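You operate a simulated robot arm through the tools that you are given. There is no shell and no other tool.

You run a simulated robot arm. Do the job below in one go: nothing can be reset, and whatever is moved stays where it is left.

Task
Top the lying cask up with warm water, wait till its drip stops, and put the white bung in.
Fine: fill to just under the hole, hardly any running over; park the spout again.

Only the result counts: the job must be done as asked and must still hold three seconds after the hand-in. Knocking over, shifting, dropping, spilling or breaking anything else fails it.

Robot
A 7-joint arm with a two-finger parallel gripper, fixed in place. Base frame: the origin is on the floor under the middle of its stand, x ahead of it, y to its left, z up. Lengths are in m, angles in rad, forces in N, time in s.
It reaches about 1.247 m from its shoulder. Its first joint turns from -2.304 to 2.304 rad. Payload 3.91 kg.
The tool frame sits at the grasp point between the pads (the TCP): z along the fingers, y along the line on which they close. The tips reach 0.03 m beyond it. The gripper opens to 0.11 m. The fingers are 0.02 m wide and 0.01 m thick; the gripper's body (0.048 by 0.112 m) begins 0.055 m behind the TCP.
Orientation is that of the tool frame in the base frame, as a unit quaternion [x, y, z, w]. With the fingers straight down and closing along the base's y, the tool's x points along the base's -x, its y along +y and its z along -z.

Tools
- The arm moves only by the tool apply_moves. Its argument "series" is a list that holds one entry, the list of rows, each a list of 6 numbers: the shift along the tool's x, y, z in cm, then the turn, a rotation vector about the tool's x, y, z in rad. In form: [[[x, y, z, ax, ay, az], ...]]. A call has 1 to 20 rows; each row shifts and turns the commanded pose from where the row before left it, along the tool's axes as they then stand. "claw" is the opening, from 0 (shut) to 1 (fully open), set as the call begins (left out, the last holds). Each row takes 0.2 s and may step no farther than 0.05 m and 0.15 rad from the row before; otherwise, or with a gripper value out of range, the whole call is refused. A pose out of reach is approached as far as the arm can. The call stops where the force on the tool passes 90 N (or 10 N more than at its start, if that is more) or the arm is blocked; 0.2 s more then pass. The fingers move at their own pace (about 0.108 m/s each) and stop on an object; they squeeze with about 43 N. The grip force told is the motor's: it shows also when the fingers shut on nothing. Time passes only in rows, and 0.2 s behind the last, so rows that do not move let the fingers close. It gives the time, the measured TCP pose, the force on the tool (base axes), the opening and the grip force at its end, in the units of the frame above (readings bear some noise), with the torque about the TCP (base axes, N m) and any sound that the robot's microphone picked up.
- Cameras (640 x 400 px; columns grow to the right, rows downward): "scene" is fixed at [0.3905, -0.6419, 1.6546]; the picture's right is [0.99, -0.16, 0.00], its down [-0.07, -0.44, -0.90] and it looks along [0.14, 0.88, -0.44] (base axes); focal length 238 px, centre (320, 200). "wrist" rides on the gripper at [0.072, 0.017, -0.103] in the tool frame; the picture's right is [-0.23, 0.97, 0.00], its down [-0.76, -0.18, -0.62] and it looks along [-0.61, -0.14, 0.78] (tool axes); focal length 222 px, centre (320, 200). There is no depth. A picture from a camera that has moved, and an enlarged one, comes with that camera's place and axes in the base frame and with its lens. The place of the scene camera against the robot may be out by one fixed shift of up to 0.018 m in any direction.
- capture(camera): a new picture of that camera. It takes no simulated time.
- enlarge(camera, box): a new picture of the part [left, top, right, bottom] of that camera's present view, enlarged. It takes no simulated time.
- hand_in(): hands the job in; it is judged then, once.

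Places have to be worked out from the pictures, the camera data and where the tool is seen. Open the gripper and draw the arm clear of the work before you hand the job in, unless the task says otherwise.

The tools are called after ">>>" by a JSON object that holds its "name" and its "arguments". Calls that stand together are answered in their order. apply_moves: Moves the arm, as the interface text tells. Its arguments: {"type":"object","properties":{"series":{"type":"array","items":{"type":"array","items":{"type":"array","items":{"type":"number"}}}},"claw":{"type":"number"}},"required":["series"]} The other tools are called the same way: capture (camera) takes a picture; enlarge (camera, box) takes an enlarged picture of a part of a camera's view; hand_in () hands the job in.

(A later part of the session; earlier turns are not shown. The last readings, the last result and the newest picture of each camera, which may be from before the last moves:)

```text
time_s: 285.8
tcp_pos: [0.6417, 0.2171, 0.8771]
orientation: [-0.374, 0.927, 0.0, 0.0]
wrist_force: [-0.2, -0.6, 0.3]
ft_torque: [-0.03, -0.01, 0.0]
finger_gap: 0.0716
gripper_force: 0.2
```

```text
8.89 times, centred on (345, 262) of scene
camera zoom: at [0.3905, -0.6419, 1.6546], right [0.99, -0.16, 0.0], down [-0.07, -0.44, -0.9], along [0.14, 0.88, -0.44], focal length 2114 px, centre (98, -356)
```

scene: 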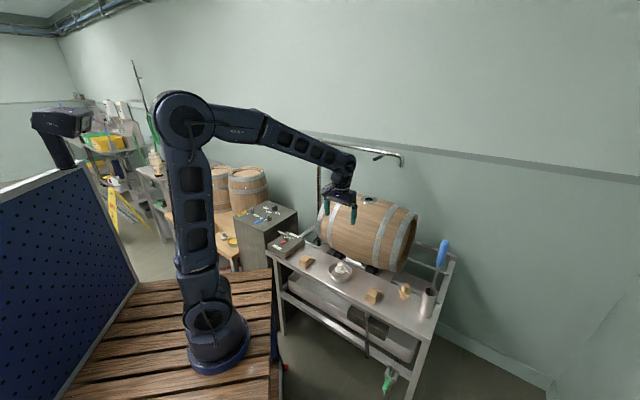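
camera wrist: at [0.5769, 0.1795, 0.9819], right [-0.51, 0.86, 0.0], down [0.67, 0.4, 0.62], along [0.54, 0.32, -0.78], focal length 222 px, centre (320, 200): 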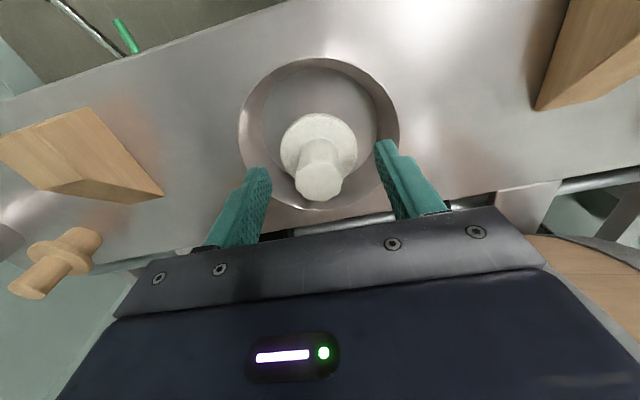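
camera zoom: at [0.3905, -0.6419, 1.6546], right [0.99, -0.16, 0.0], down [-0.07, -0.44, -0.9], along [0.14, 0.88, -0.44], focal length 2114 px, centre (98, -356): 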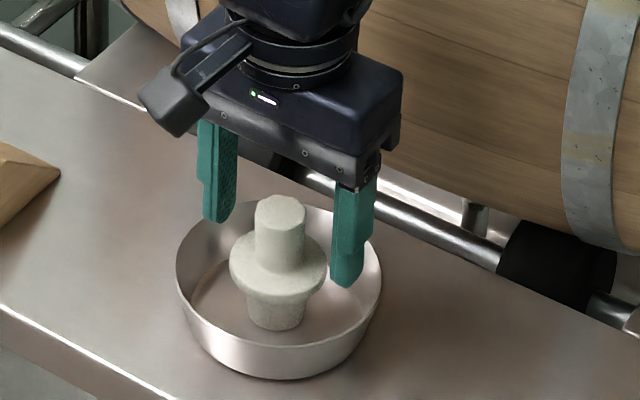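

The knob sits centred between the pads. I close on it.

>>> {"name": "apply_moves", "arguments": {"series": [[[0, 0, 0.2, 0, 0, 0], [0, 0, 0, 0, 0, 0], [0, 0, 0, 0, 0, 0]]], "claw": 0}}

>>> {"name": "capture", "arguments": {"camera": "wrist"}}

>>> {"name": "enlarge", "arguments": {"camera": "scene", "box": [325, 240, 365, 285]}}

```text
time_s: 286.6
tcp_pos: [0.6416, 0.2175, 0.8766]
orientation: [-0.373, 0.928, 0.0, 0.001]
wrist_force: [1.8, -1.6, 4.8]
ft_torque: [-0.09, -0.07, 0.0]
finger_gap: 0.0276
gripper_force: 43.0
```

```text
taken
camera wrist: at [0.577, 0.1799, 0.9804], right [-0.51, 0.86, 0.0], down [0.67, 0.4, 0.62], along [0.54, 0.32, -0.78], focal length 222 px, centre (320, 200)
```

wrist: 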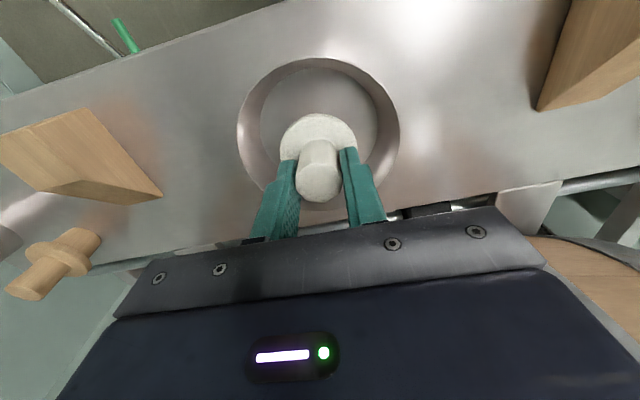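

```text
8.89 times, centred on (345, 262) of scene
camera zoom: at [0.3905, -0.6419, 1.6546], right [0.99, -0.16, 0.0], down [-0.07, -0.44, -0.9], along [0.14, 0.88, -0.44], focal length 2114 px, centre (98, -356)
```

zoom: 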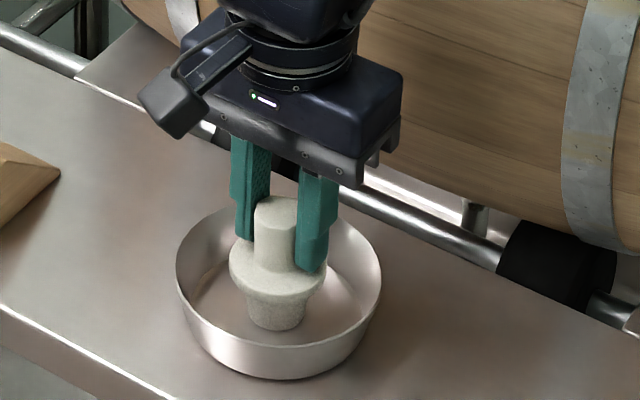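

Gripped (27.6 mm). I lift straight up and check the bung hangs level with the bowl left in place.

>>> {"name": "apply_moves", "arguments": {"series": [[[0, 0, -2, 0, 0, 0], [0, 0, -3, 0, 0, 0], [0, 0, -4, 0, 0, 0], [0, 0, -4, 0, 0, 0]]]}}

>>> {"name": "enlarge", "arguments": {"camera": "scene", "box": [320, 190, 380, 290]}}

>>> {"name": "capture", "arguments": {"camera": "wrist"}}

```text
time_s: 287.6
tcp_pos: [0.6422, 0.2186, 1.0071]
orientation: [-0.374, 0.928, 0.0, -0.001]
wrist_force: [0.7, 0.1, 0.2]
ft_torque: [-0.03, 0.04, -0.03]
finger_gap: 0.0001
gripper_force: 37.9
```

```text
4.00 times, centred on (350, 240) of scene
camera zoom: at [0.3905, -0.6419, 1.6546], right [0.99, -0.16, 0.0], down [-0.07, -0.44, -0.9], along [0.14, 0.88, -0.44], focal length 951 px, centre (200, 40)
```

zoom: 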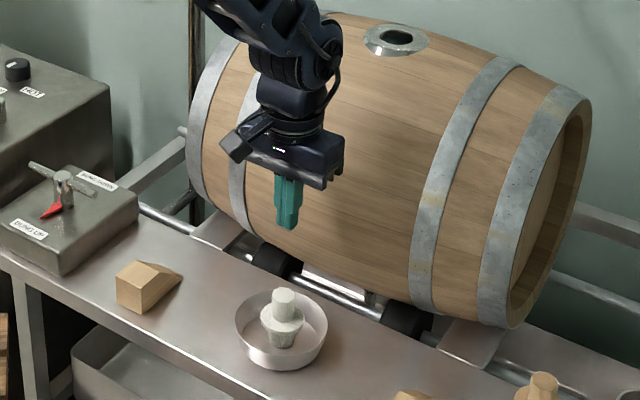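

```text
taken
camera wrist: at [0.5775, 0.1811, 1.1099], right [-0.51, 0.86, 0.0], down [0.67, 0.4, 0.62], along [0.54, 0.32, -0.78], focal length 222 px, centre (320, 200)
```

wrist: 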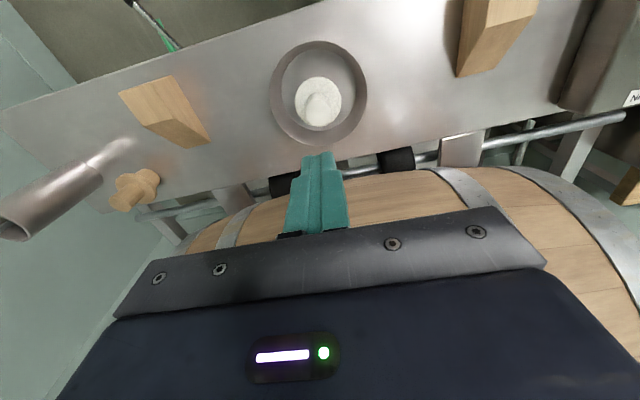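

The bung slipped out of the grip and is still standing in the bowl. I look closely at how it stands before trying again.

>>> {"name": "enlarge", "arguments": {"camera": "scene", "box": [328, 253, 358, 285]}}

>>> {"name": "enlarge", "arguments": {"camera": "wrist", "box": [260, 35, 380, 155]}}

```text
12.50 times, centred on (343, 269) of scene
camera zoom: at [0.3905, -0.6419, 1.6546], right [0.99, -0.16, 0.0], down [-0.07, -0.44, -0.9], along [0.14, 0.88, -0.44], focal length 2973 px, centre (32, -662)
```

zoom: 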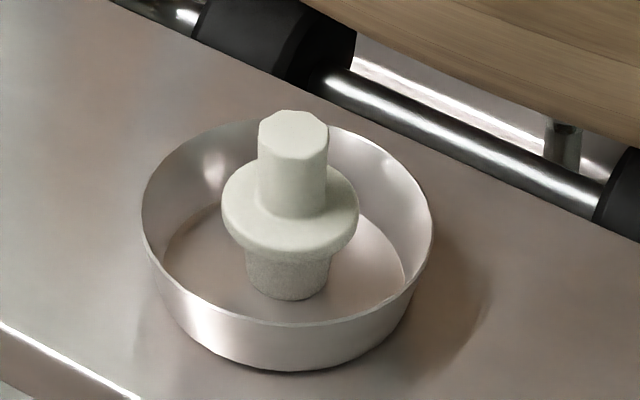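

```text
3.33 times, centred on (320, 95) of wrist
camera zoom: at [0.5775, 0.1811, 1.1099], right [-0.51, 0.86, 0.0], down [0.67, 0.4, 0.62], along [0.54, 0.32, -0.78], focal length 740 px, centre (320, 550)
```

zoom: 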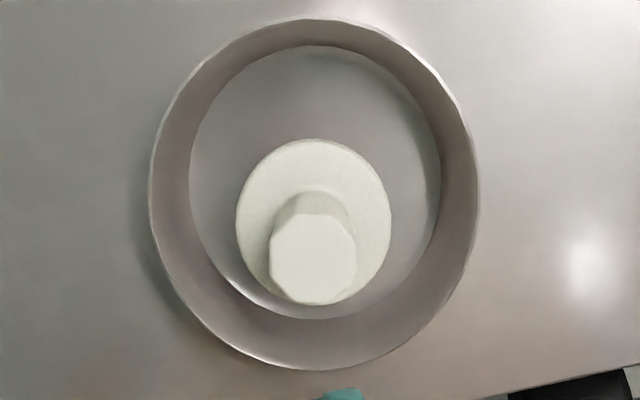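

The bung stands upright, its flats now squared with the pads, at about (0.6427, 0.2182). I open, go down a few mm deeper this time, and grip again.

>>> {"name": "apply_moves", "arguments": {"series": [[[0, 0, 0, 0, 0, 0], [0, 0, 0, 0, 0, 0], [0, 0, 4, 0, 0, 0], [0, 0, 4, 0, 0, 0], [0, 0, 4, 0, 0, 0], [0, 0, 1.0, 0, 0, 0]]], "claw": 0.6}}

>>> {"name": "apply_moves", "arguments": {"series": [[[0, 0, 0.4, 0, 0, 0], [0, 0, 0, 0, 0, 0]]]}}

>>> {"name": "capture", "arguments": {"camera": "wrist"}}

>>> {"name": "enlarge", "arguments": {"camera": "scene", "box": [328, 245, 363, 285]}}

```text
time_s: 289.0
tcp_pos: [0.6424, 0.2184, 0.8774]
orientation: [-0.374, 0.927, 0.0, 0.0]
wrist_force: [0.1, -0.7, 0.6]
ft_torque: [-0.04, 0.02, 0.03]
finger_gap: 0.066
gripper_force: 0.1
```

```text
time_s: 289.6
tcp_pos: [0.6413, 0.2189, 0.873]
orientation: [-0.374, 0.927, 0.0, 0.0]
wrist_force: [1.1, -0.6, 0.0]
ft_torque: [0.0, 0.0, 0.0]
finger_gap: 0.0661
gripper_force: 0.0
```

```text
taken
camera wrist: at [0.5772, 0.1805, 0.9767], right [-0.51, 0.86, 0.0], down [0.67, 0.4, 0.62], along [0.54, 0.32, -0.78], focal length 222 px, centre (320, 200)
```

wrist: 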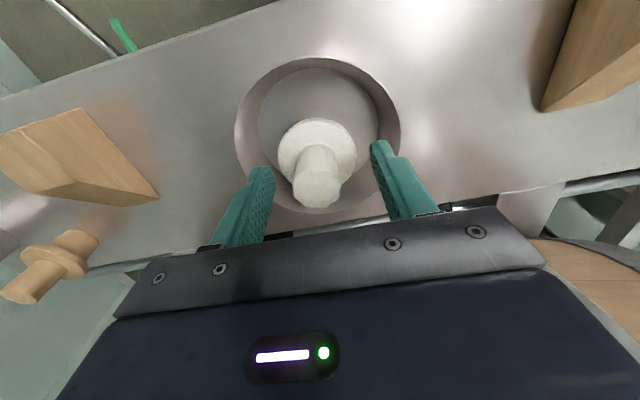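

```text
10.00 times, centred on (346, 265) of scene
camera zoom: at [0.3905, -0.6419, 1.6546], right [0.99, -0.16, 0.0], down [-0.07, -0.44, -0.9], along [0.14, 0.88, -0.44], focal length 2378 px, centre (65, -450)
```

zoom: 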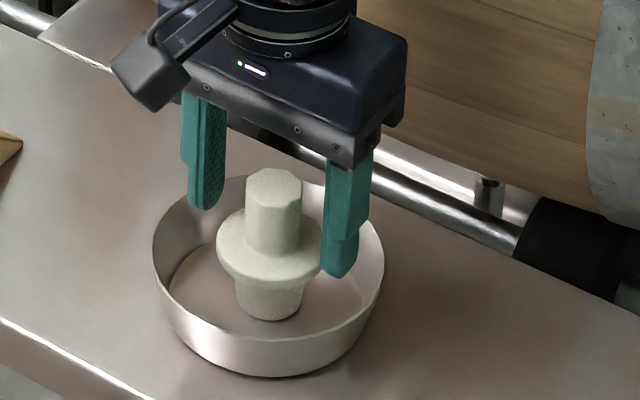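

Well centred, tips right at flange height. I close, hold a moment, then lift very slowly while watching the grip.

>>> {"name": "apply_moves", "arguments": {"series": [[[0, 0, 0, 0, 0, 0], [0, 0, 0, 0, 0, 0], [0, 0, 0, 0, 0, 0], [0, 0, 0, 0, 0, 0], [0, 0, 0, 0, 0, 0]]], "claw": 0}}

>>> {"name": "apply_moves", "arguments": {"series": [[[0, 0, -0.2, 0, 0, 0], [0, 0, -0.2, 0, 0, 0]]]}}

>>> {"name": "apply_moves", "arguments": {"series": [[[0, 0, -0.3, 0, 0, 0], [0, 0, -0.3, 0, 0, 0]]]}}

>>> {"name": "enlarge", "arguments": {"camera": "scene", "box": [328, 245, 363, 285]}}

```text
time_s: 290.8
tcp_pos: [0.6418, 0.2187, 0.8724]
orientation: [-0.373, 0.928, 0.0, 0.0]
wrist_force: [0.5, 1.3, 0.3]
ft_torque: [-0.01, -0.02, 0.01]
finger_gap: 0.0273
gripper_force: 42.4
```

```text
time_s: 291.4
tcp_pos: [0.6428, 0.2172, 0.8771]
orientation: [-0.374, 0.928, -0.001, 0.0]
wrist_force: [0.5, -0.5, -0.8]
ft_torque: [0.0, 0.01, 0.01]
finger_gap: 0.0269
gripper_force: 44.0
```

```text
time_s: 292.0
tcp_pos: [0.6415, 0.2186, 0.8829]
orientation: [-0.373, 0.928, 0.0, 0.0]
wrist_force: [0.5, -0.9, -0.7]
ft_torque: [0.01, 0.03, 0.02]
finger_gap: 0.0271
gripper_force: 43.0
```

```text
10.00 times, centred on (346, 265) of scene
camera zoom: at [0.3905, -0.6419, 1.6546], right [0.99, -0.16, 0.0], down [-0.07, -0.44, -0.9], along [0.14, 0.88, -0.44], focal length 2378 px, centre (65, -450)
```

zoom: 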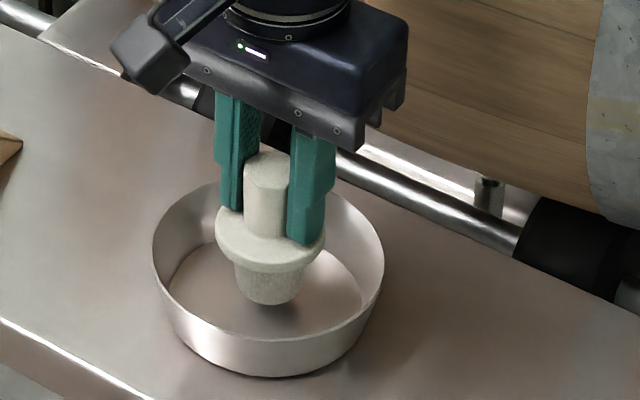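

It is lifting this time. I continue upward gently.

>>> {"name": "apply_moves", "arguments": {"series": [[[0, 0, -0.4, 0, 0, 0], [0, 0, -0.6, 0, 0, 0], [0, 0, -0.8, 0, 0, 0], [0, 0, -1.0, 0, 0, 0], [0, 0, -1.0, 0, 0, 0], [0, 0, -1.0, 0, 0, 0], [0, 0, -0.8, 0, 0, 0], [0, 0, -0.5, 0, 0, 0]]]}}

>>> {"name": "enlarge", "arguments": {"camera": "scene", "box": [325, 220, 375, 285]}}

>>> {"name": "capture", "arguments": {"camera": "wrist"}}

```text
time_s: 293.8
tcp_pos: [0.6413, 0.2183, 0.9451]
orientation: [-0.374, 0.927, 0.0, 0.0]
wrist_force: [0.0, 1.3, -0.7]
ft_torque: [-0.03, -0.01, -0.01]
finger_gap: 0.0271
gripper_force: 42.5
```

```text
6.15 times, centred on (350, 252) of scene
camera zoom: at [0.3905, -0.6419, 1.6546], right [0.99, -0.16, 0.0], down [-0.07, -0.44, -0.9], along [0.14, 0.88, -0.44], focal length 1464 px, centre (135, -123)
```

zoom: 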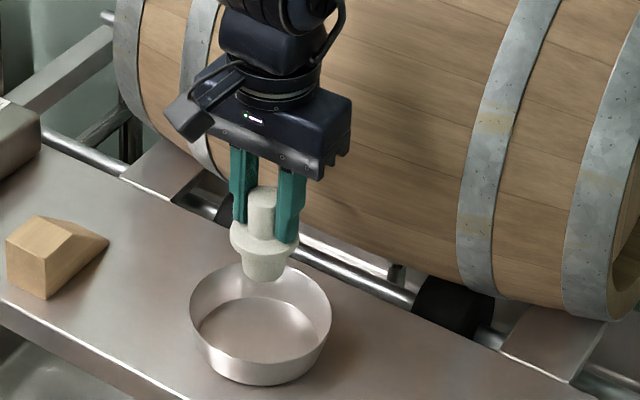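

```text
taken
camera wrist: at [0.5768, 0.1801, 1.0476], right [-0.51, 0.86, 0.0], down [0.67, 0.4, 0.62], along [0.54, 0.32, -0.78], focal length 222 px, centre (320, 200)
```

wrist: 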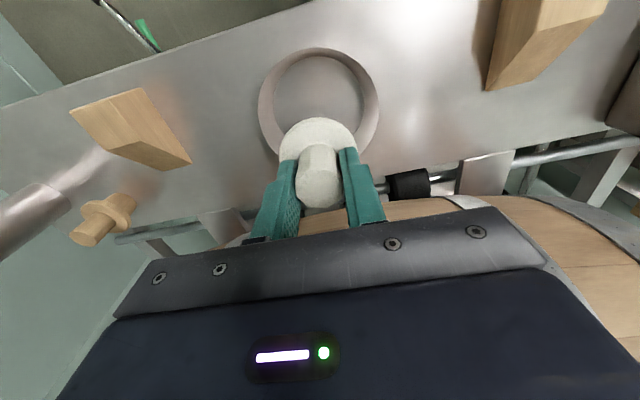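

The bung is held above the bowl. I zoom to see whether it hangs upright.

>>> {"name": "enlarge", "arguments": {"camera": "scene", "box": [335, 243, 360, 270]}}

>>> {"name": "enlarge", "arguments": {"camera": "wrist", "box": [260, 100, 380, 220]}}

```text
14.81 times, centred on (348, 256) of scene
camera zoom: at [0.3905, -0.6419, 1.6546], right [0.99, -0.16, 0.0], down [-0.07, -0.44, -0.9], along [0.14, 0.88, -0.44], focal length 3524 px, centre (-87, -637)
```

zoom: 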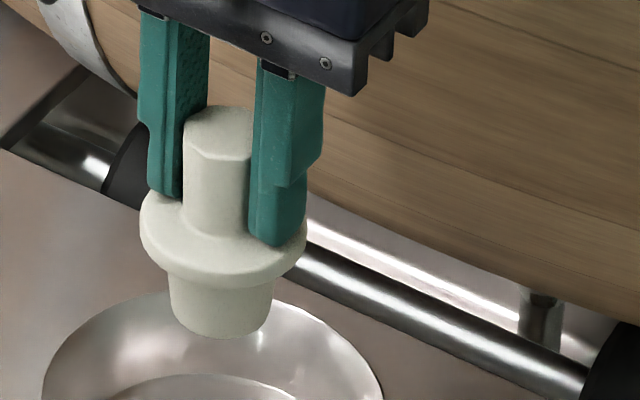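

```text
3.33 times, centred on (320, 160) of wrist
camera zoom: at [0.5768, 0.1801, 1.0476], right [-0.51, 0.86, 0.0], down [0.67, 0.4, 0.62], along [0.54, 0.32, -0.78], focal length 740 px, centre (320, 333)
```

zoom: 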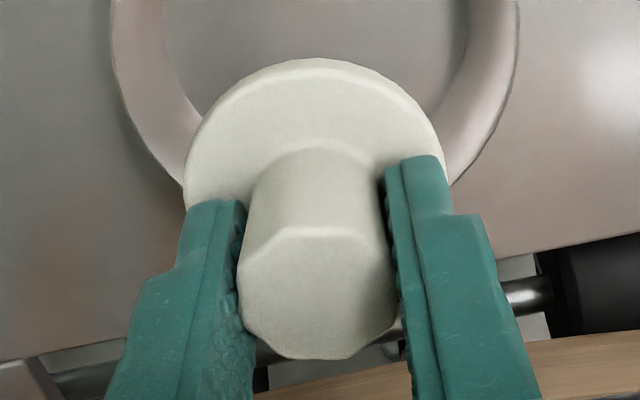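

The bung hangs upright and centred. I raise it smoothly to clear the cask before going across.

>>> {"name": "apply_moves", "arguments": {"series": [[[0, 0, -0.5, 0, 0, 0], [0, 0, -1.0, 0, 0, 0], [0, 0, -1.4, 0, 0, 0], [0, 0, -1.7, 0, 0, 0], [0, 0, -1.8, 0, 0, 0], [0, 0, -1.8, 0, 0, 0], [0, 0, -1.8, 0, 0, 0], [0, 0, -1.8, 0, 0, 0], [0, 0, -1.8, 0, 0, 0], [0, 0, -1.8, 0, 0, 0], [0, 0, -1.8, 0, 0, 0], [0, 0, -1.8, 0, 0, 0], [0, 0, -1.8, 0, 0, 0], [0, 0, -1.8, 0, 0, 0], [0, 0, -1.8, 0, 0, 0], [0, 0, -1.8, 0, 0, 0], [0, 0, -1.7, 0, 0, 0], [0, 0, -1.4, 0, 0, 0], [0, 0, -1.0, 0, 0, 0], [0, 0, -0.5, 0, 0, 0]]]}}

>>> {"name": "enlarge", "arguments": {"camera": "scene", "box": [310, 140, 400, 290]}}

>>> {"name": "capture", "arguments": {"camera": "wrist"}}

```text
time_s: 298.0
tcp_pos: [0.6419, 0.2189, 1.2526]
orientation: [-0.374, 0.927, 0.001, -0.001]
wrist_force: [-0.1, -0.8, -1.4]
ft_torque: [-0.02, 0.02, -0.01]
finger_gap: 0.0271
gripper_force: 43.0
```

```text
2.67 times, centred on (355, 215) of scene
camera zoom: at [0.3905, -0.6419, 1.6546], right [0.99, -0.16, 0.0], down [-0.07, -0.44, -0.9], along [0.14, 0.88, -0.44], focal length 634 px, centre (227, 160)
```

zoom: 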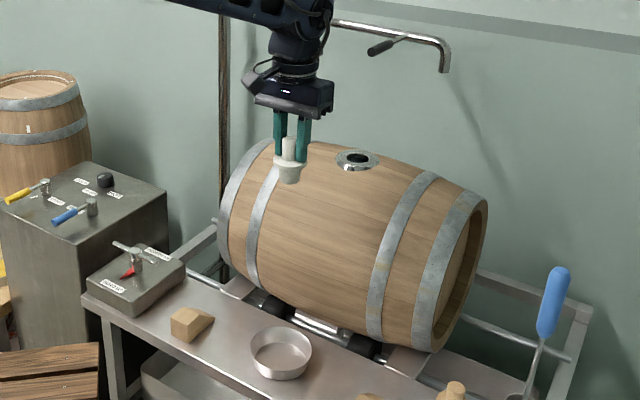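

```text
taken
camera wrist: at [0.5768, 0.1801, 1.3561], right [-0.51, 0.86, 0.0], down [0.67, 0.4, 0.62], along [0.54, 0.32, -0.78], focal length 222 px, centre (320, 200)
```

wrist: 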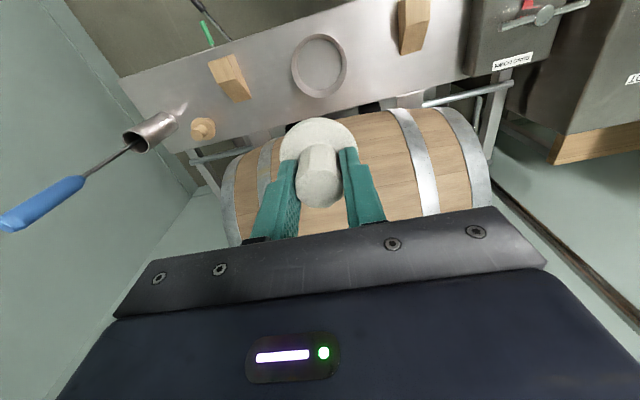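

Clear. I move across to directly over the hole centre (0.8255, 0.404), with smooth acceleration.

>>> {"name": "apply_moves", "arguments": {"series": [[[-0.5, 0.03, 0, 0, 0, 0], [-1.0, 0.03, 0, 0, 0, 0], [-1.4, 0.03, 0, 0, 0, 0], [-1.6, 0.03, 0, 0, 0, 0], [-1.6, 0.03, 0, 0, 0, 0], [-1.6, 0.03, 0, 0, 0, 0], [-1.6, 0.03, 0, 0, 0, 0], [-1.6, 0.03, 0, 0, 0, 0], [-1.6, 0.03, 0, 0, 0, 0], [-1.6, 0.04, 0, 0, 0, 0], [-1.6, 0.04, 0, 0, 0, 0], [-1.6, 0.04, 0, 0, 0, 0], [-1.6, 0.04, 0, 0, 0, 0], [-1.6, 0.04, 0, 0, 0, 0], [-1.6, 0.03, 0, 0, 0, 0], [-1.5, 0.03, 0, 0, 0, 0], [-1.2, 0.03, 0, 0, 0, 0], [-0.8, 0.03, 0, 0, 0, 0], [-0.46, 0.0, 0, 0, 0, 0]]]}}

>>> {"name": "capture", "arguments": {"camera": "wrist"}}

>>> {"name": "enlarge", "arguments": {"camera": "scene", "box": [330, 120, 410, 210]}}

```text
time_s: 302.0
tcp_pos: [0.8257, 0.4041, 1.252]
orientation: [-0.374, 0.928, 0.0, 0.0]
wrist_force: [0.3, 0.4, 0.2]
ft_torque: [0.0, -0.01, -0.01]
finger_gap: 0.0269
gripper_force: 43.6
```

```text
taken
camera wrist: at [0.7612, 0.3649, 1.3557], right [-0.51, 0.86, 0.0], down [0.67, 0.4, 0.62], along [0.54, 0.32, -0.78], focal length 222 px, centre (320, 200)
```

wrist: 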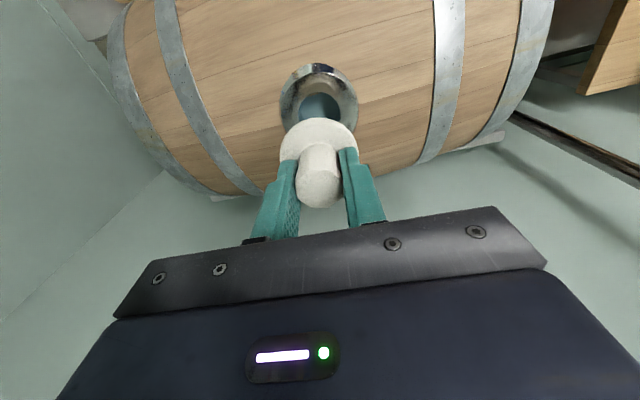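

```text
4.44 times, centred on (370, 165) of scene
camera zoom: at [0.3905, -0.6419, 1.6546], right [0.99, -0.16, 0.0], down [-0.07, -0.44, -0.9], along [0.14, 0.88, -0.44], focal length 1057 px, centre (98, 356)
```

zoom: 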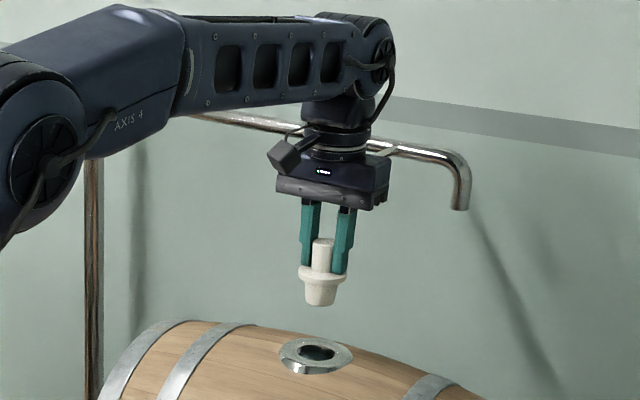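

Plug and hole line up in both views. I lower to just above the collar and check again.

>>> {"name": "apply_moves", "arguments": {"series": [[[0, 0, 0.6, 0, 0, 0], [0, 0, 1.0, 0, 0, 0], [0, 0, 1.2, 0, 0, 0], [0, 0, 1.2, 0, 0, 0], [0, 0, 0.8, 0, 0, 0], [0, 0, 0.3, 0, 0, 0]]]}}

>>> {"name": "enlarge", "arguments": {"camera": "scene", "box": [350, 170, 388, 208]}}

>>> {"name": "capture", "arguments": {"camera": "wrist"}}

```text
time_s: 303.4
tcp_pos: [0.8269, 0.4032, 1.2016]
orientation: [-0.373, 0.928, 0.0, 0.0]
wrist_force: [0.2, -1.2, -0.6]
ft_torque: [-0.04, 0.0, 0.0]
finger_gap: 0.027
gripper_force: 42.8
```

```text
10.53 times, centred on (369, 189) of scene
camera zoom: at [0.3905, -0.6419, 1.6546], right [0.99, -0.16, 0.0], down [-0.07, -0.44, -0.9], along [0.14, 0.88, -0.44], focal length 2504 px, centre (-196, 316)
```

zoom: 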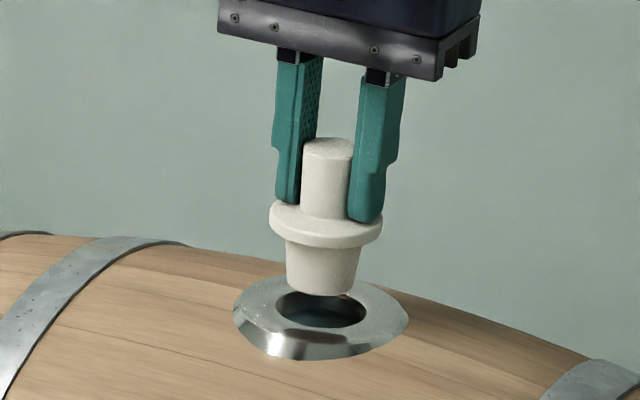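

```text
taken
camera wrist: at [0.7609, 0.3648, 1.3047], right [-0.51, 0.86, 0.0], down [0.67, 0.4, 0.62], along [0.54, 0.32, -0.78], focal length 222 px, centre (320, 200)
```

wrist: 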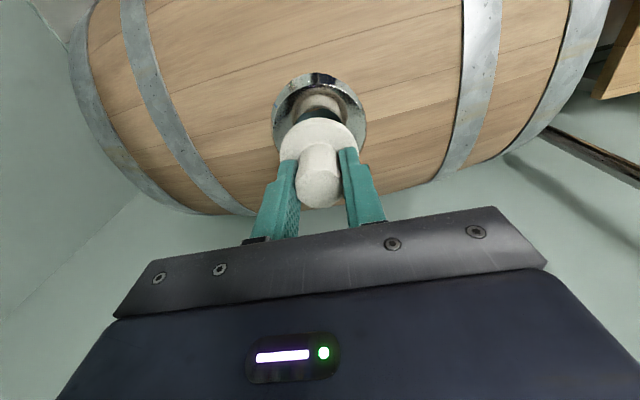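

Perfectly lined up. I insert slowly, half a centimetre per step, watching the force.

>>> {"name": "apply_moves", "arguments": {"series": [[[0, 0, 0.4, 0, 0, 0], [0, 0, 0.5, 0, 0, 0], [0, 0, 0.5, 0, 0, 0], [0, 0, 0.5, 0, 0, 0]]]}}

>>> {"name": "enlarge", "arguments": {"camera": "scene", "box": [350, 170, 388, 208]}}

```text
time_s: 304.4
tcp_pos: [0.8258, 0.4026, 1.1817]
orientation: [-0.373, 0.928, 0.001, 0.0]
wrist_force: [0.4, 1.0, -0.9]
ft_torque: [0.04, 0.02, 0.04]
finger_gap: 0.0272
gripper_force: 43.0
```

```text
10.53 times, centred on (369, 189) of scene
camera zoom: at [0.3905, -0.6419, 1.6546], right [0.99, -0.16, 0.0], down [-0.07, -0.44, -0.9], along [0.14, 0.88, -0.44], focal length 2504 px, centre (-196, 316)
```

zoom: 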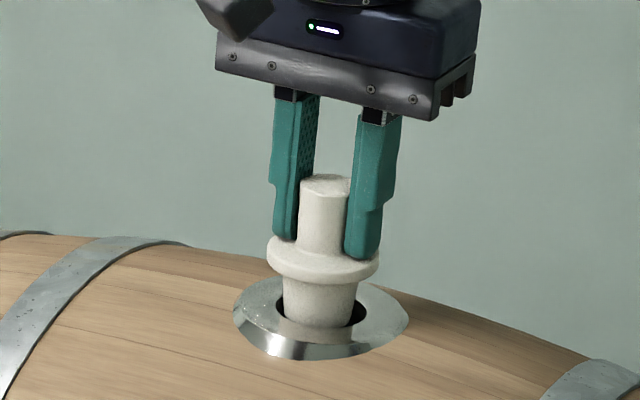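

The plug is entering cleanly with no force. I continue.

>>> {"name": "apply_moves", "arguments": {"series": [[[0, 0.05, 0.5, 0, 0, 0], [0, 0, 0.5, 0, 0, 0], [0, 0, 0.4, 0, 0, 0]]]}}

>>> {"name": "enlarge", "arguments": {"camera": "scene", "box": [350, 170, 388, 208]}}

```text
time_s: 305.2
tcp_pos: [0.824, 0.4033, 1.1681]
orientation: [-0.373, 0.928, 0.001, 0.0]
wrist_force: [-0.4, 1.3, -0.6]
ft_torque: [0.03, -0.01, 0.01]
finger_gap: 0.0269
gripper_force: 42.9
```

```text
10.53 times, centred on (369, 189) of scene
camera zoom: at [0.3905, -0.6419, 1.6546], right [0.99, -0.16, 0.0], down [-0.07, -0.44, -0.9], along [0.14, 0.88, -0.44], focal length 2504 px, centre (-196, 316)
```

zoom: 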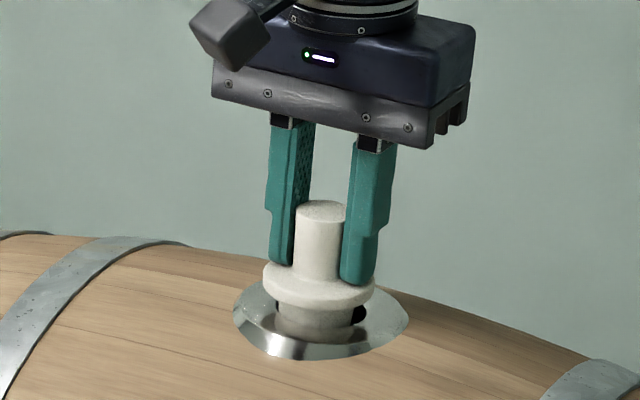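

Nearly in; a small 1.5 mm correction, then I continue down until the flange touches.

>>> {"name": "apply_moves", "arguments": {"series": [[[-0.14, -0.05, 0.3, 0, 0, 0], [0, 0, 0.3, 0, 0, 0]]]}}

>>> {"name": "enlarge", "arguments": {"camera": "scene", "box": [350, 170, 388, 208]}}

```text
time_s: 305.8
tcp_pos: [0.8253, 0.4039, 1.1616]
orientation: [-0.374, 0.927, 0.0, 0.0]
wrist_force: [0.0, -0.6, -1.2]
ft_torque: [-0.01, -0.01, 0.02]
finger_gap: 0.0267
gripper_force: 42.4
```

```text
10.53 times, centred on (369, 189) of scene
camera zoom: at [0.3905, -0.6419, 1.6546], right [0.99, -0.16, 0.0], down [-0.07, -0.44, -0.9], along [0.14, 0.88, -0.44], focal length 2504 px, centre (-196, 316)
```

zoom: 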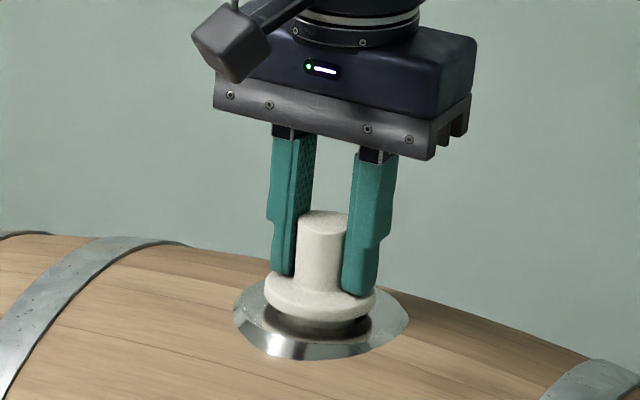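

Still free. I go on in 3 mm steps.

>>> {"name": "apply_moves", "arguments": {"series": [[[0, 0, 0.3, 0, 0, 0], [0, 0, 0.3, 0, 0, 0]]]}}

>>> {"name": "enlarge", "arguments": {"camera": "scene", "box": [350, 170, 388, 208]}}

```text
time_s: 306.4
tcp_pos: [0.8274, 0.4038, 1.1573]
orientation: [-0.374, 0.928, 0.0, 0.0]
wrist_force: [0.1, -0.7, 3.5]
ft_torque: [0.03, 0.09, 0.0]
finger_gap: 0.0269
gripper_force: 43.4
```

```text
10.53 times, centred on (369, 189) of scene
camera zoom: at [0.3905, -0.6419, 1.6546], right [0.99, -0.16, 0.0], down [-0.07, -0.44, -0.9], along [0.14, 0.88, -0.44], focal length 2504 px, centre (-196, 316)
```

zoom: 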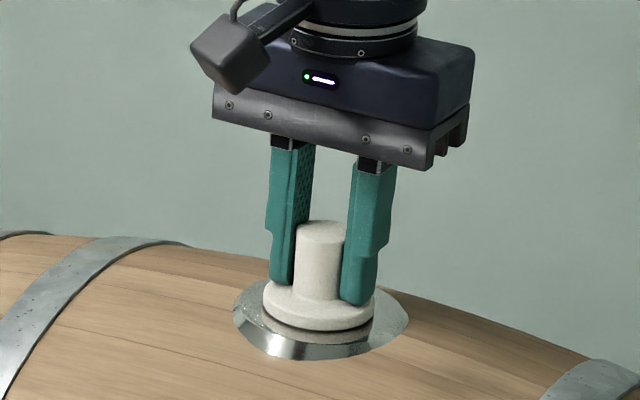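

First contact (3.5 N). I press a few more millimetres to seat the flange.

>>> {"name": "apply_moves", "arguments": {"series": [[[0, 0, 0.2, 0, 0, 0], [0, 0, 0.2, 0, 0, 0]]]}}

>>> {"name": "enlarge", "arguments": {"camera": "scene", "box": [350, 170, 388, 208]}}

```text
time_s: 307.0
tcp_pos: [0.8256, 0.4027, 1.1555]
orientation: [-0.374, 0.927, 0.001, 0.003]
wrist_force: [3.5, -2.9, 47.0]
ft_torque: [-0.31, 0.48, -0.13]
finger_gap: 0.0269
gripper_force: 43.3
```

```text
10.53 times, centred on (369, 189) of scene
camera zoom: at [0.3905, -0.6419, 1.6546], right [0.99, -0.16, 0.0], down [-0.07, -0.44, -0.9], along [0.14, 0.88, -0.44], focal length 2504 px, centre (-196, 316)
```

zoom: 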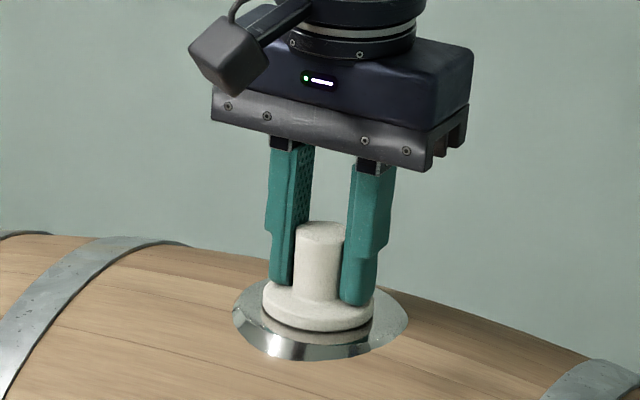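

Seated with 47 N. I relieve the press and then open the gripper.

>>> {"name": "apply_moves", "arguments": {"series": [[[0, 0, -0.33, 0, 0, 0], [0, 0, 0, 0, 0, 0]]]}}

>>> {"name": "apply_moves", "arguments": {"series": [[[0, 0, 0, 0, 0, 0], [0, 0, 0, 0, 0, 0]]], "claw": 0.6}}

>>> {"name": "enlarge", "arguments": {"camera": "scene", "box": [350, 170, 388, 208]}}

>>> {"name": "capture", "arguments": {"camera": "wrist"}}

```text
time_s: 307.6
tcp_pos: [0.8262, 0.4032, 1.1566]
orientation: [-0.373, 0.928, 0.0, 0.0]
wrist_force: [9.1, -1.5, 37.2]
ft_torque: [0.26, -0.37, -0.17]
finger_gap: 0.0269
gripper_force: 43.0
```

```text
time_s: 308.2
tcp_pos: [0.8245, 0.4051, 1.1559]
orientation: [-0.375, 0.927, 0.001, -0.001]
wrist_force: [-14.7, 14.7, 28.2]
ft_torque: [-0.12, -0.14, 0.02]
finger_gap: 0.0555
gripper_force: 0.1
```

```text
10.53 times, centred on (369, 189) of scene
camera zoom: at [0.3905, -0.6419, 1.6546], right [0.99, -0.16, 0.0], down [-0.07, -0.44, -0.9], along [0.14, 0.88, -0.44], focal length 2504 px, centre (-196, 316)
```

zoom: 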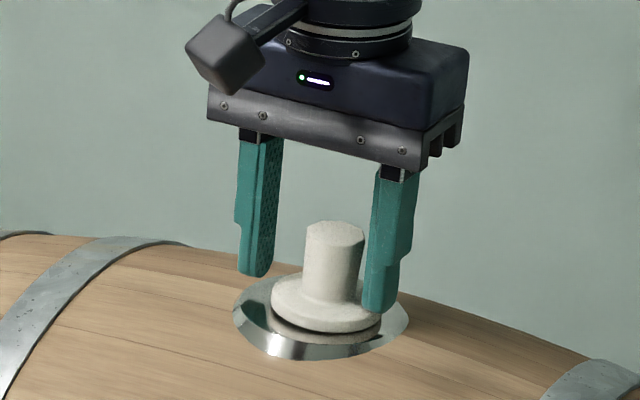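

```text
taken
camera wrist: at [0.7599, 0.367, 1.2598], right [-0.51, 0.86, 0.0], down [0.67, 0.4, 0.62], along [0.53, 0.32, -0.78], focal length 222 px, centre (320, 200)
```

wrist: 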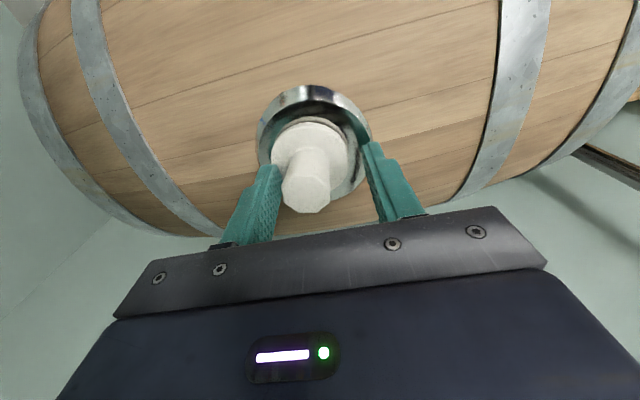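

The right fingertip pressed on the flange and dragged the bung a little sideways. I raise a little to free it and look.

>>> {"name": "apply_moves", "arguments": {"series": [[[0, 0, -0.4, 0, 0, 0], [0, 0, -0.4, 0, 0, 0], [0, 0, -0.4, 0, 0, 0]]]}}

>>> {"name": "enlarge", "arguments": {"camera": "scene", "box": [350, 170, 388, 208]}}

>>> {"name": "capture", "arguments": {"camera": "wrist"}}

```text
time_s: 309.0
tcp_pos: [0.8264, 0.4033, 1.1683]
orientation: [-0.374, 0.928, 0.0, 0.0]
wrist_force: [0.3, 0.2, 0.1]
ft_torque: [0.01, -0.07, -0.01]
finger_gap: 0.0659
gripper_force: 0.1
```

```text
10.53 times, centred on (369, 189) of scene
camera zoom: at [0.3905, -0.6419, 1.6546], right [0.99, -0.16, 0.0], down [-0.07, -0.44, -0.9], along [0.14, 0.88, -0.44], focal length 2504 px, centre (-196, 316)
```

zoom: 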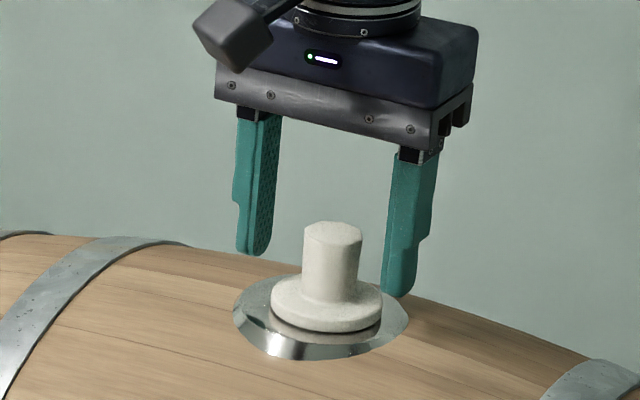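

```text
taken
camera wrist: at [0.7621, 0.3655, 1.2708], right [-0.51, 0.86, 0.0], down [0.67, 0.4, 0.62], along [0.54, 0.32, -0.78], focal length 222 px, centre (320, 200)
```

wrist: 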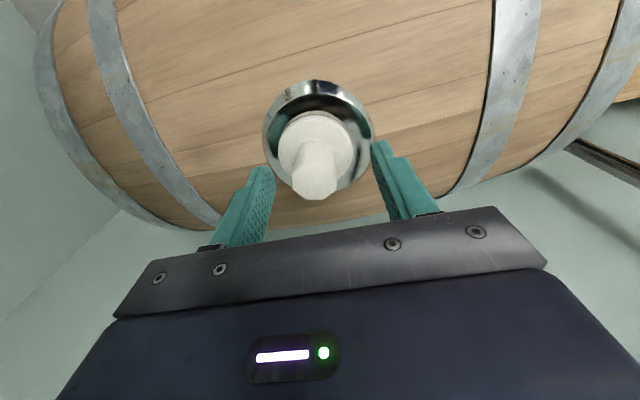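

I zoom in to see whether the flange sits flat on the collar.

>>> {"name": "enlarge", "arguments": {"camera": "scene", "box": [356, 186, 381, 206]}}

>>> {"name": "enlarge", "arguments": {"camera": "wrist", "box": [255, 70, 380, 210]}}

```text
16.00 times, centred on (368, 196) of scene
camera zoom: at [0.3905, -0.6419, 1.6546], right [0.99, -0.16, 0.0], down [-0.07, -0.44, -0.9], along [0.14, 0.88, -0.44], focal length 3806 px, centre (-456, 264)
```

zoom: 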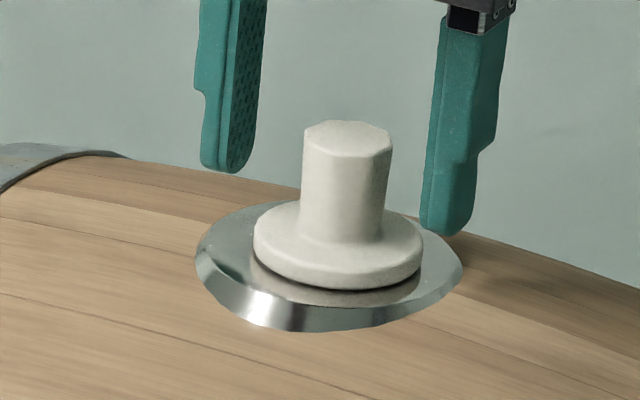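

```text
2.86 times, centred on (318, 140) of wrist
camera zoom: at [0.7621, 0.3655, 1.2708], right [-0.51, 0.86, 0.0], down [0.67, 0.4, 0.62], along [0.54, 0.32, -0.78], focal length 635 px, centre (327, 371)
```

zoom: 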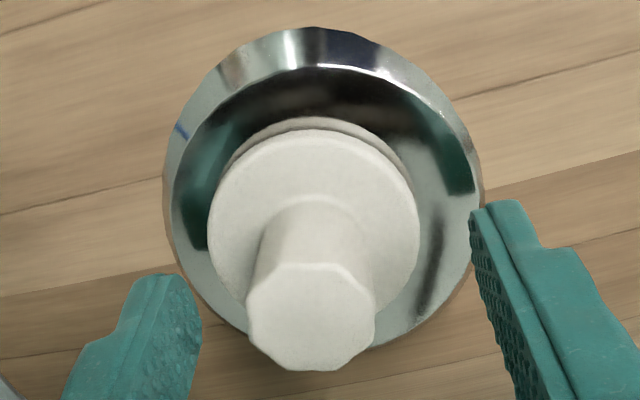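

The bung is in but sits ~4 mm off-centre. With the tips clear above the flange, I close on the knob to re-centre it and then open again.

>>> {"name": "apply_moves", "arguments": {"series": [[[0, 0.05, 0.2, 0, 0, 0], [0, 0, 0, 0, 0, 0], [0, 0, 0, 0, 0, 0], [0, 0, 0, 0, 0, 0]]], "claw": 0}}

>>> {"name": "enlarge", "arguments": {"camera": "scene", "box": [356, 186, 381, 206]}}

```text
time_s: 310.0
tcp_pos: [0.8265, 0.4034, 1.1656]
orientation: [-0.374, 0.928, -0.001, 0.001]
wrist_force: [7.8, -5.7, 11.3]
ft_torque: [-0.04, -0.14, -0.03]
finger_gap: 0.0269
gripper_force: 43.2
```

```text
16.00 times, centred on (368, 196) of scene
camera zoom: at [0.3905, -0.6419, 1.6546], right [0.99, -0.16, 0.0], down [-0.07, -0.44, -0.9], along [0.14, 0.88, -0.44], focal length 3806 px, centre (-456, 264)
```

zoom: 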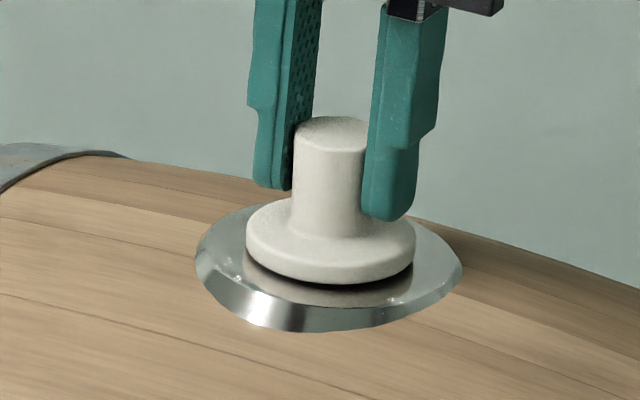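

Re-centred. I press down gently with the grip, tips still clear of the flange.

>>> {"name": "apply_moves", "arguments": {"series": [[[0, 0, 0.15, 0, 0, 0], [0, 0, 0.15, 0, 0, 0], [0, 0, 0, 0, 0, 0]]]}}

>>> {"name": "enlarge", "arguments": {"camera": "scene", "box": [356, 186, 381, 206]}}

```text
time_s: 310.8
tcp_pos: [0.8265, 0.4029, 1.1666]
orientation: [-0.373, 0.928, 0.001, 0.003]
wrist_force: [13.8, -11.7, 43.1]
ft_torque: [0.01, 0.09, -0.05]
finger_gap: 0.0268
gripper_force: 43.4
```

```text
16.00 times, centred on (368, 196) of scene
camera zoom: at [0.3905, -0.6419, 1.6546], right [0.99, -0.16, 0.0], down [-0.07, -0.44, -0.9], along [0.14, 0.88, -0.44], focal length 3806 px, centre (-456, 264)
```

zoom: 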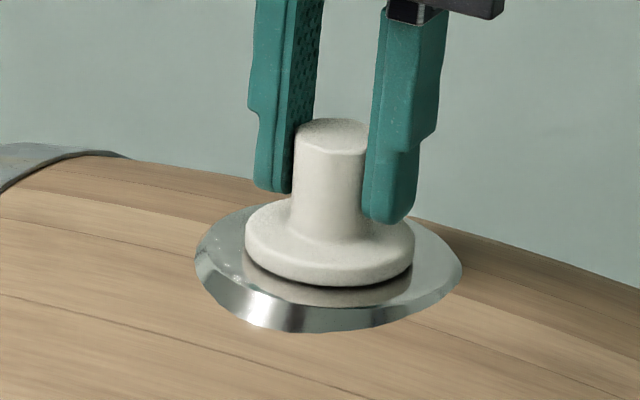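

Seated with 43 N. I relieve the vertical load fully, then open with the tips clear.

>>> {"name": "apply_moves", "arguments": {"series": [[[0, -0.05, -0.2, 0, 0, 0], [0, -0.05, -0.15, 0, 0, 0], [0, 0, 0, 0, 0, 0]]]}}

>>> {"name": "apply_moves", "arguments": {"series": [[[0, 0, 0, 0, 0, 0], [0, 0, 0, 0, 0, 0]]], "claw": 0.6}}

>>> {"name": "enlarge", "arguments": {"camera": "scene", "box": [356, 186, 381, 206]}}

>>> {"name": "enlarge", "arguments": {"camera": "wrist", "box": [255, 70, 380, 210]}}

```text
time_s: 311.6
tcp_pos: [0.826, 0.4034, 1.165]
orientation: [-0.374, 0.927, 0.001, -0.002]
wrist_force: [11.0, -7.2, 18.5]
ft_torque: [-0.05, -0.26, -0.09]
finger_gap: 0.0268
gripper_force: 42.8
```

```text
time_s: 312.2
tcp_pos: [0.8263, 0.4027, 1.1635]
orientation: [-0.374, 0.928, 0.0, -0.001]
wrist_force: [-0.2, -0.4, -0.1]
ft_torque: [0.01, 0.0, 0.0]
finger_gap: 0.0658
gripper_force: 0.2
```

```text
16.00 times, centred on (368, 196) of scene
camera zoom: at [0.3905, -0.6419, 1.6546], right [0.99, -0.16, 0.0], down [-0.07, -0.44, -0.9], along [0.14, 0.88, -0.44], focal length 3806 px, centre (-456, 264)
```

zoom: 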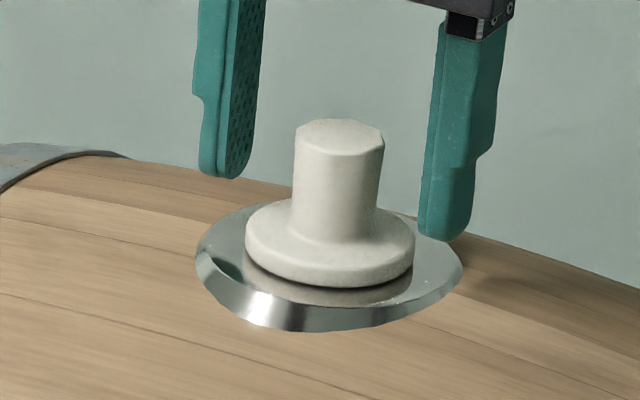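

```text
2.86 times, centred on (318, 140) of wrist
camera zoom: at [0.7621, 0.3659, 1.2686], right [-0.51, 0.86, 0.0], down [0.67, 0.4, 0.62], along [0.53, 0.32, -0.78], focal length 635 px, centre (327, 371)
```

zoom: 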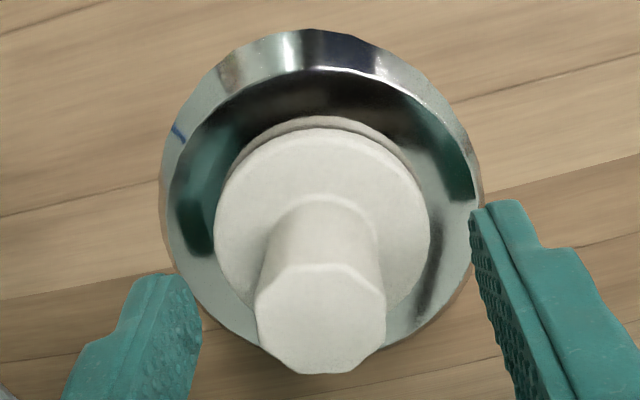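

The bung is centred and seated flat. I withdraw straight up and check the result.

>>> {"name": "apply_moves", "arguments": {"series": [[[0, 0, -0.5, 0, 0, 0], [0, 0, -1.5, 0, 0, 0], [0, 0, -3, 0, 0, 0], [0, 0, -4, 0, 0, 0], [0, 0, -4, 0, 0, 0], [0, 0, -4, 0, 0, 0]]]}}

>>> {"name": "capture", "arguments": {"camera": "wrist"}}

>>> {"name": "enlarge", "arguments": {"camera": "scene", "box": [300, 130, 440, 290]}}

>>> {"name": "enlarge", "arguments": {"camera": "wrist", "box": [270, 60, 370, 160]}}

```text
time_s: 313.6
tcp_pos: [0.827, 0.4031, 1.3367]
orientation: [-0.374, 0.927, 0.0, 0.0]
wrist_force: [0.5, 0.6, -0.3]
ft_torque: [0.03, 0.02, 0.03]
finger_gap: 0.0657
gripper_force: 0.1
```

```text
taken
camera wrist: at [0.7626, 0.3654, 1.44], right [-0.51, 0.86, 0.0], down [0.67, 0.4, 0.62], along [0.54, 0.32, -0.78], focal length 222 px, centre (320, 200)
```

wrist: 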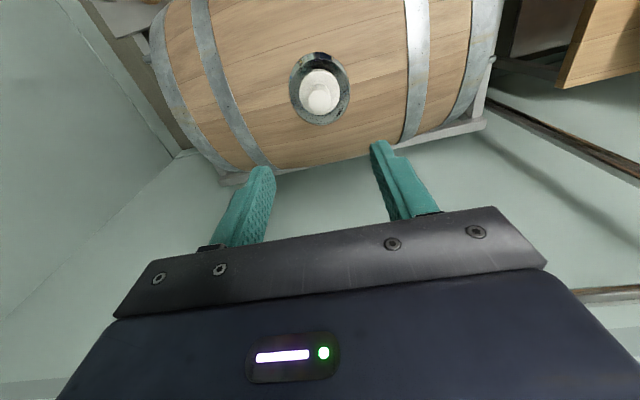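

```text
2.50 times, centred on (370, 210) of scene
camera zoom: at [0.3905, -0.6419, 1.6546], right [0.99, -0.16, 0.0], down [-0.07, -0.44, -0.9], along [0.14, 0.88, -0.44], focal length 595 px, centre (195, 175)
```

zoom: 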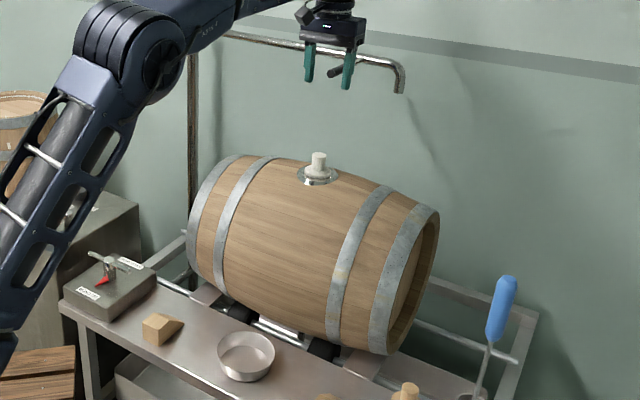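

```text
4.00 times, centred on (320, 110) of wrist
camera zoom: at [0.7626, 0.3654, 1.44], right [-0.51, 0.86, 0.0], down [0.67, 0.4, 0.62], along [0.54, 0.32, -0.78], focal length 888 px, centre (320, 560)
```

zoom: 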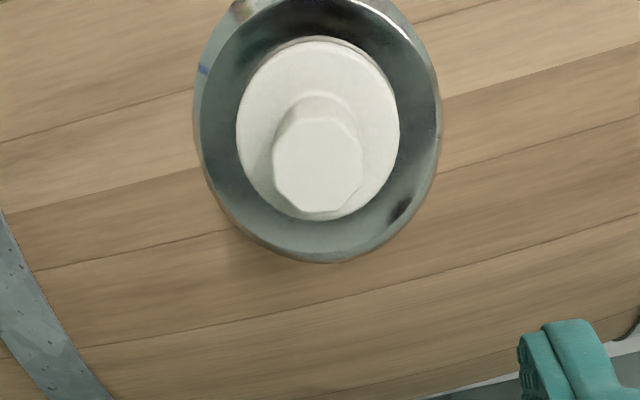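

The bung sits properly, with no water run over. I draw the arm back clear toward the robot, opening the gripper fully.

>>> {"name": "apply_moves", "arguments": {"series": [[[3.5, 0, -1.5, 0, 0, 0], [4.0, 0, -1.0, 0, 0, 0], [4.0, 0, -1.0, 0, 0, 0], [4.0, 0, -1.0, 0, 0, 0], [4.0, 0, -1.0, 0, 0, 0], [4.0, 0, 0, 0, 0, 0], [4.0, 0, 0, 0, 0, 0], [4.0, 0, 0, 0, 0, 0], [3.0, 0, 0, 0, 0, 0]]], "claw": 1}}

>>> {"name": "capture", "arguments": {"camera": "scene"}}

>>> {"name": "enlarge", "arguments": {"camera": "scene", "box": [300, 120, 440, 290]}}

>>> {"name": "enlarge", "arguments": {"camera": "scene", "box": [356, 183, 381, 206]}}

>>> {"name": "enlarge", "arguments": {"camera": "scene", "box": [225, 180, 310, 270]}}

```text
time_s: 315.6
tcp_pos: [0.578, 0.1645, 1.3906]
orientation: [-0.374, 0.928, 0.001, 0.0]
wrist_force: [0.1, -0.3, 0.3]
ft_torque: [-0.01, 0.07, -0.01]
finger_gap: 0.11
gripper_force: 0.0
```

```text
taken
```

scene: 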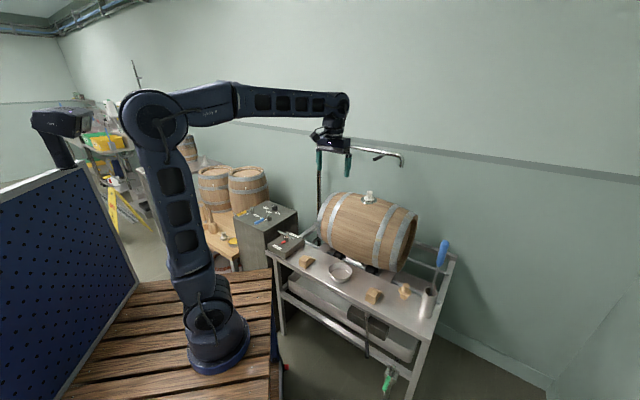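

```text
2.35 times, centred on (370, 205) of scene
camera zoom: at [0.3905, -0.6419, 1.6546], right [0.99, -0.16, 0.0], down [-0.07, -0.44, -0.9], along [0.14, 0.88, -0.44], focal length 560 px, centre (202, 188)
```

zoom: 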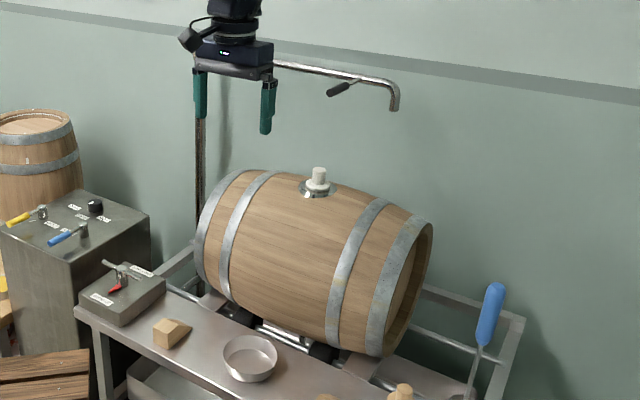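

```text
16.00 times, centred on (368, 194) of scene
camera zoom: at [0.3905, -0.6419, 1.6546], right [0.99, -0.16, 0.0], down [-0.07, -0.44, -0.9], along [0.14, 0.88, -0.44], focal length 3806 px, centre (-456, 288)
```

zoom: 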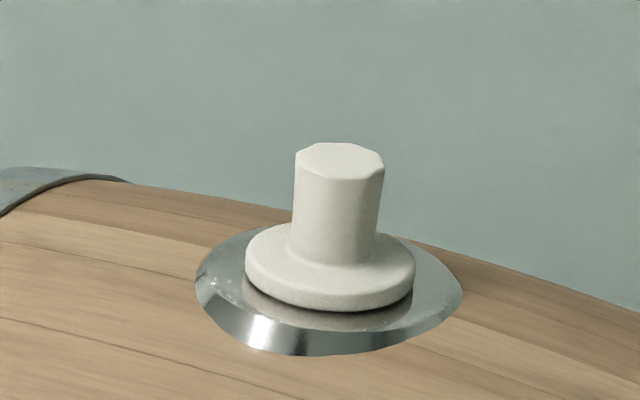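

```text
4.44 times, centred on (268, 225) of scene
camera zoom: at [0.3905, -0.6419, 1.6546], right [0.99, -0.16, 0.0], down [-0.07, -0.44, -0.9], along [0.14, 0.88, -0.44], focal length 1057 px, centre (553, 89)
```

zoom: 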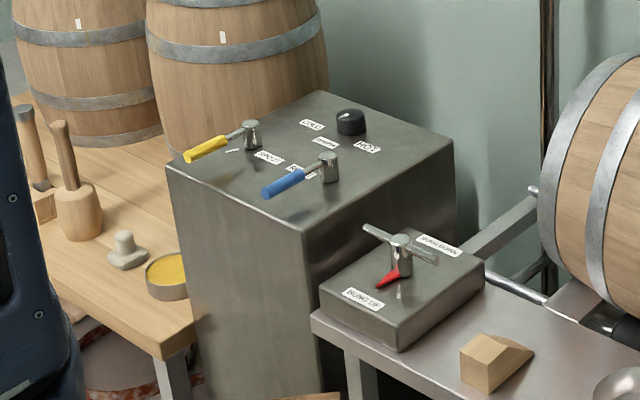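

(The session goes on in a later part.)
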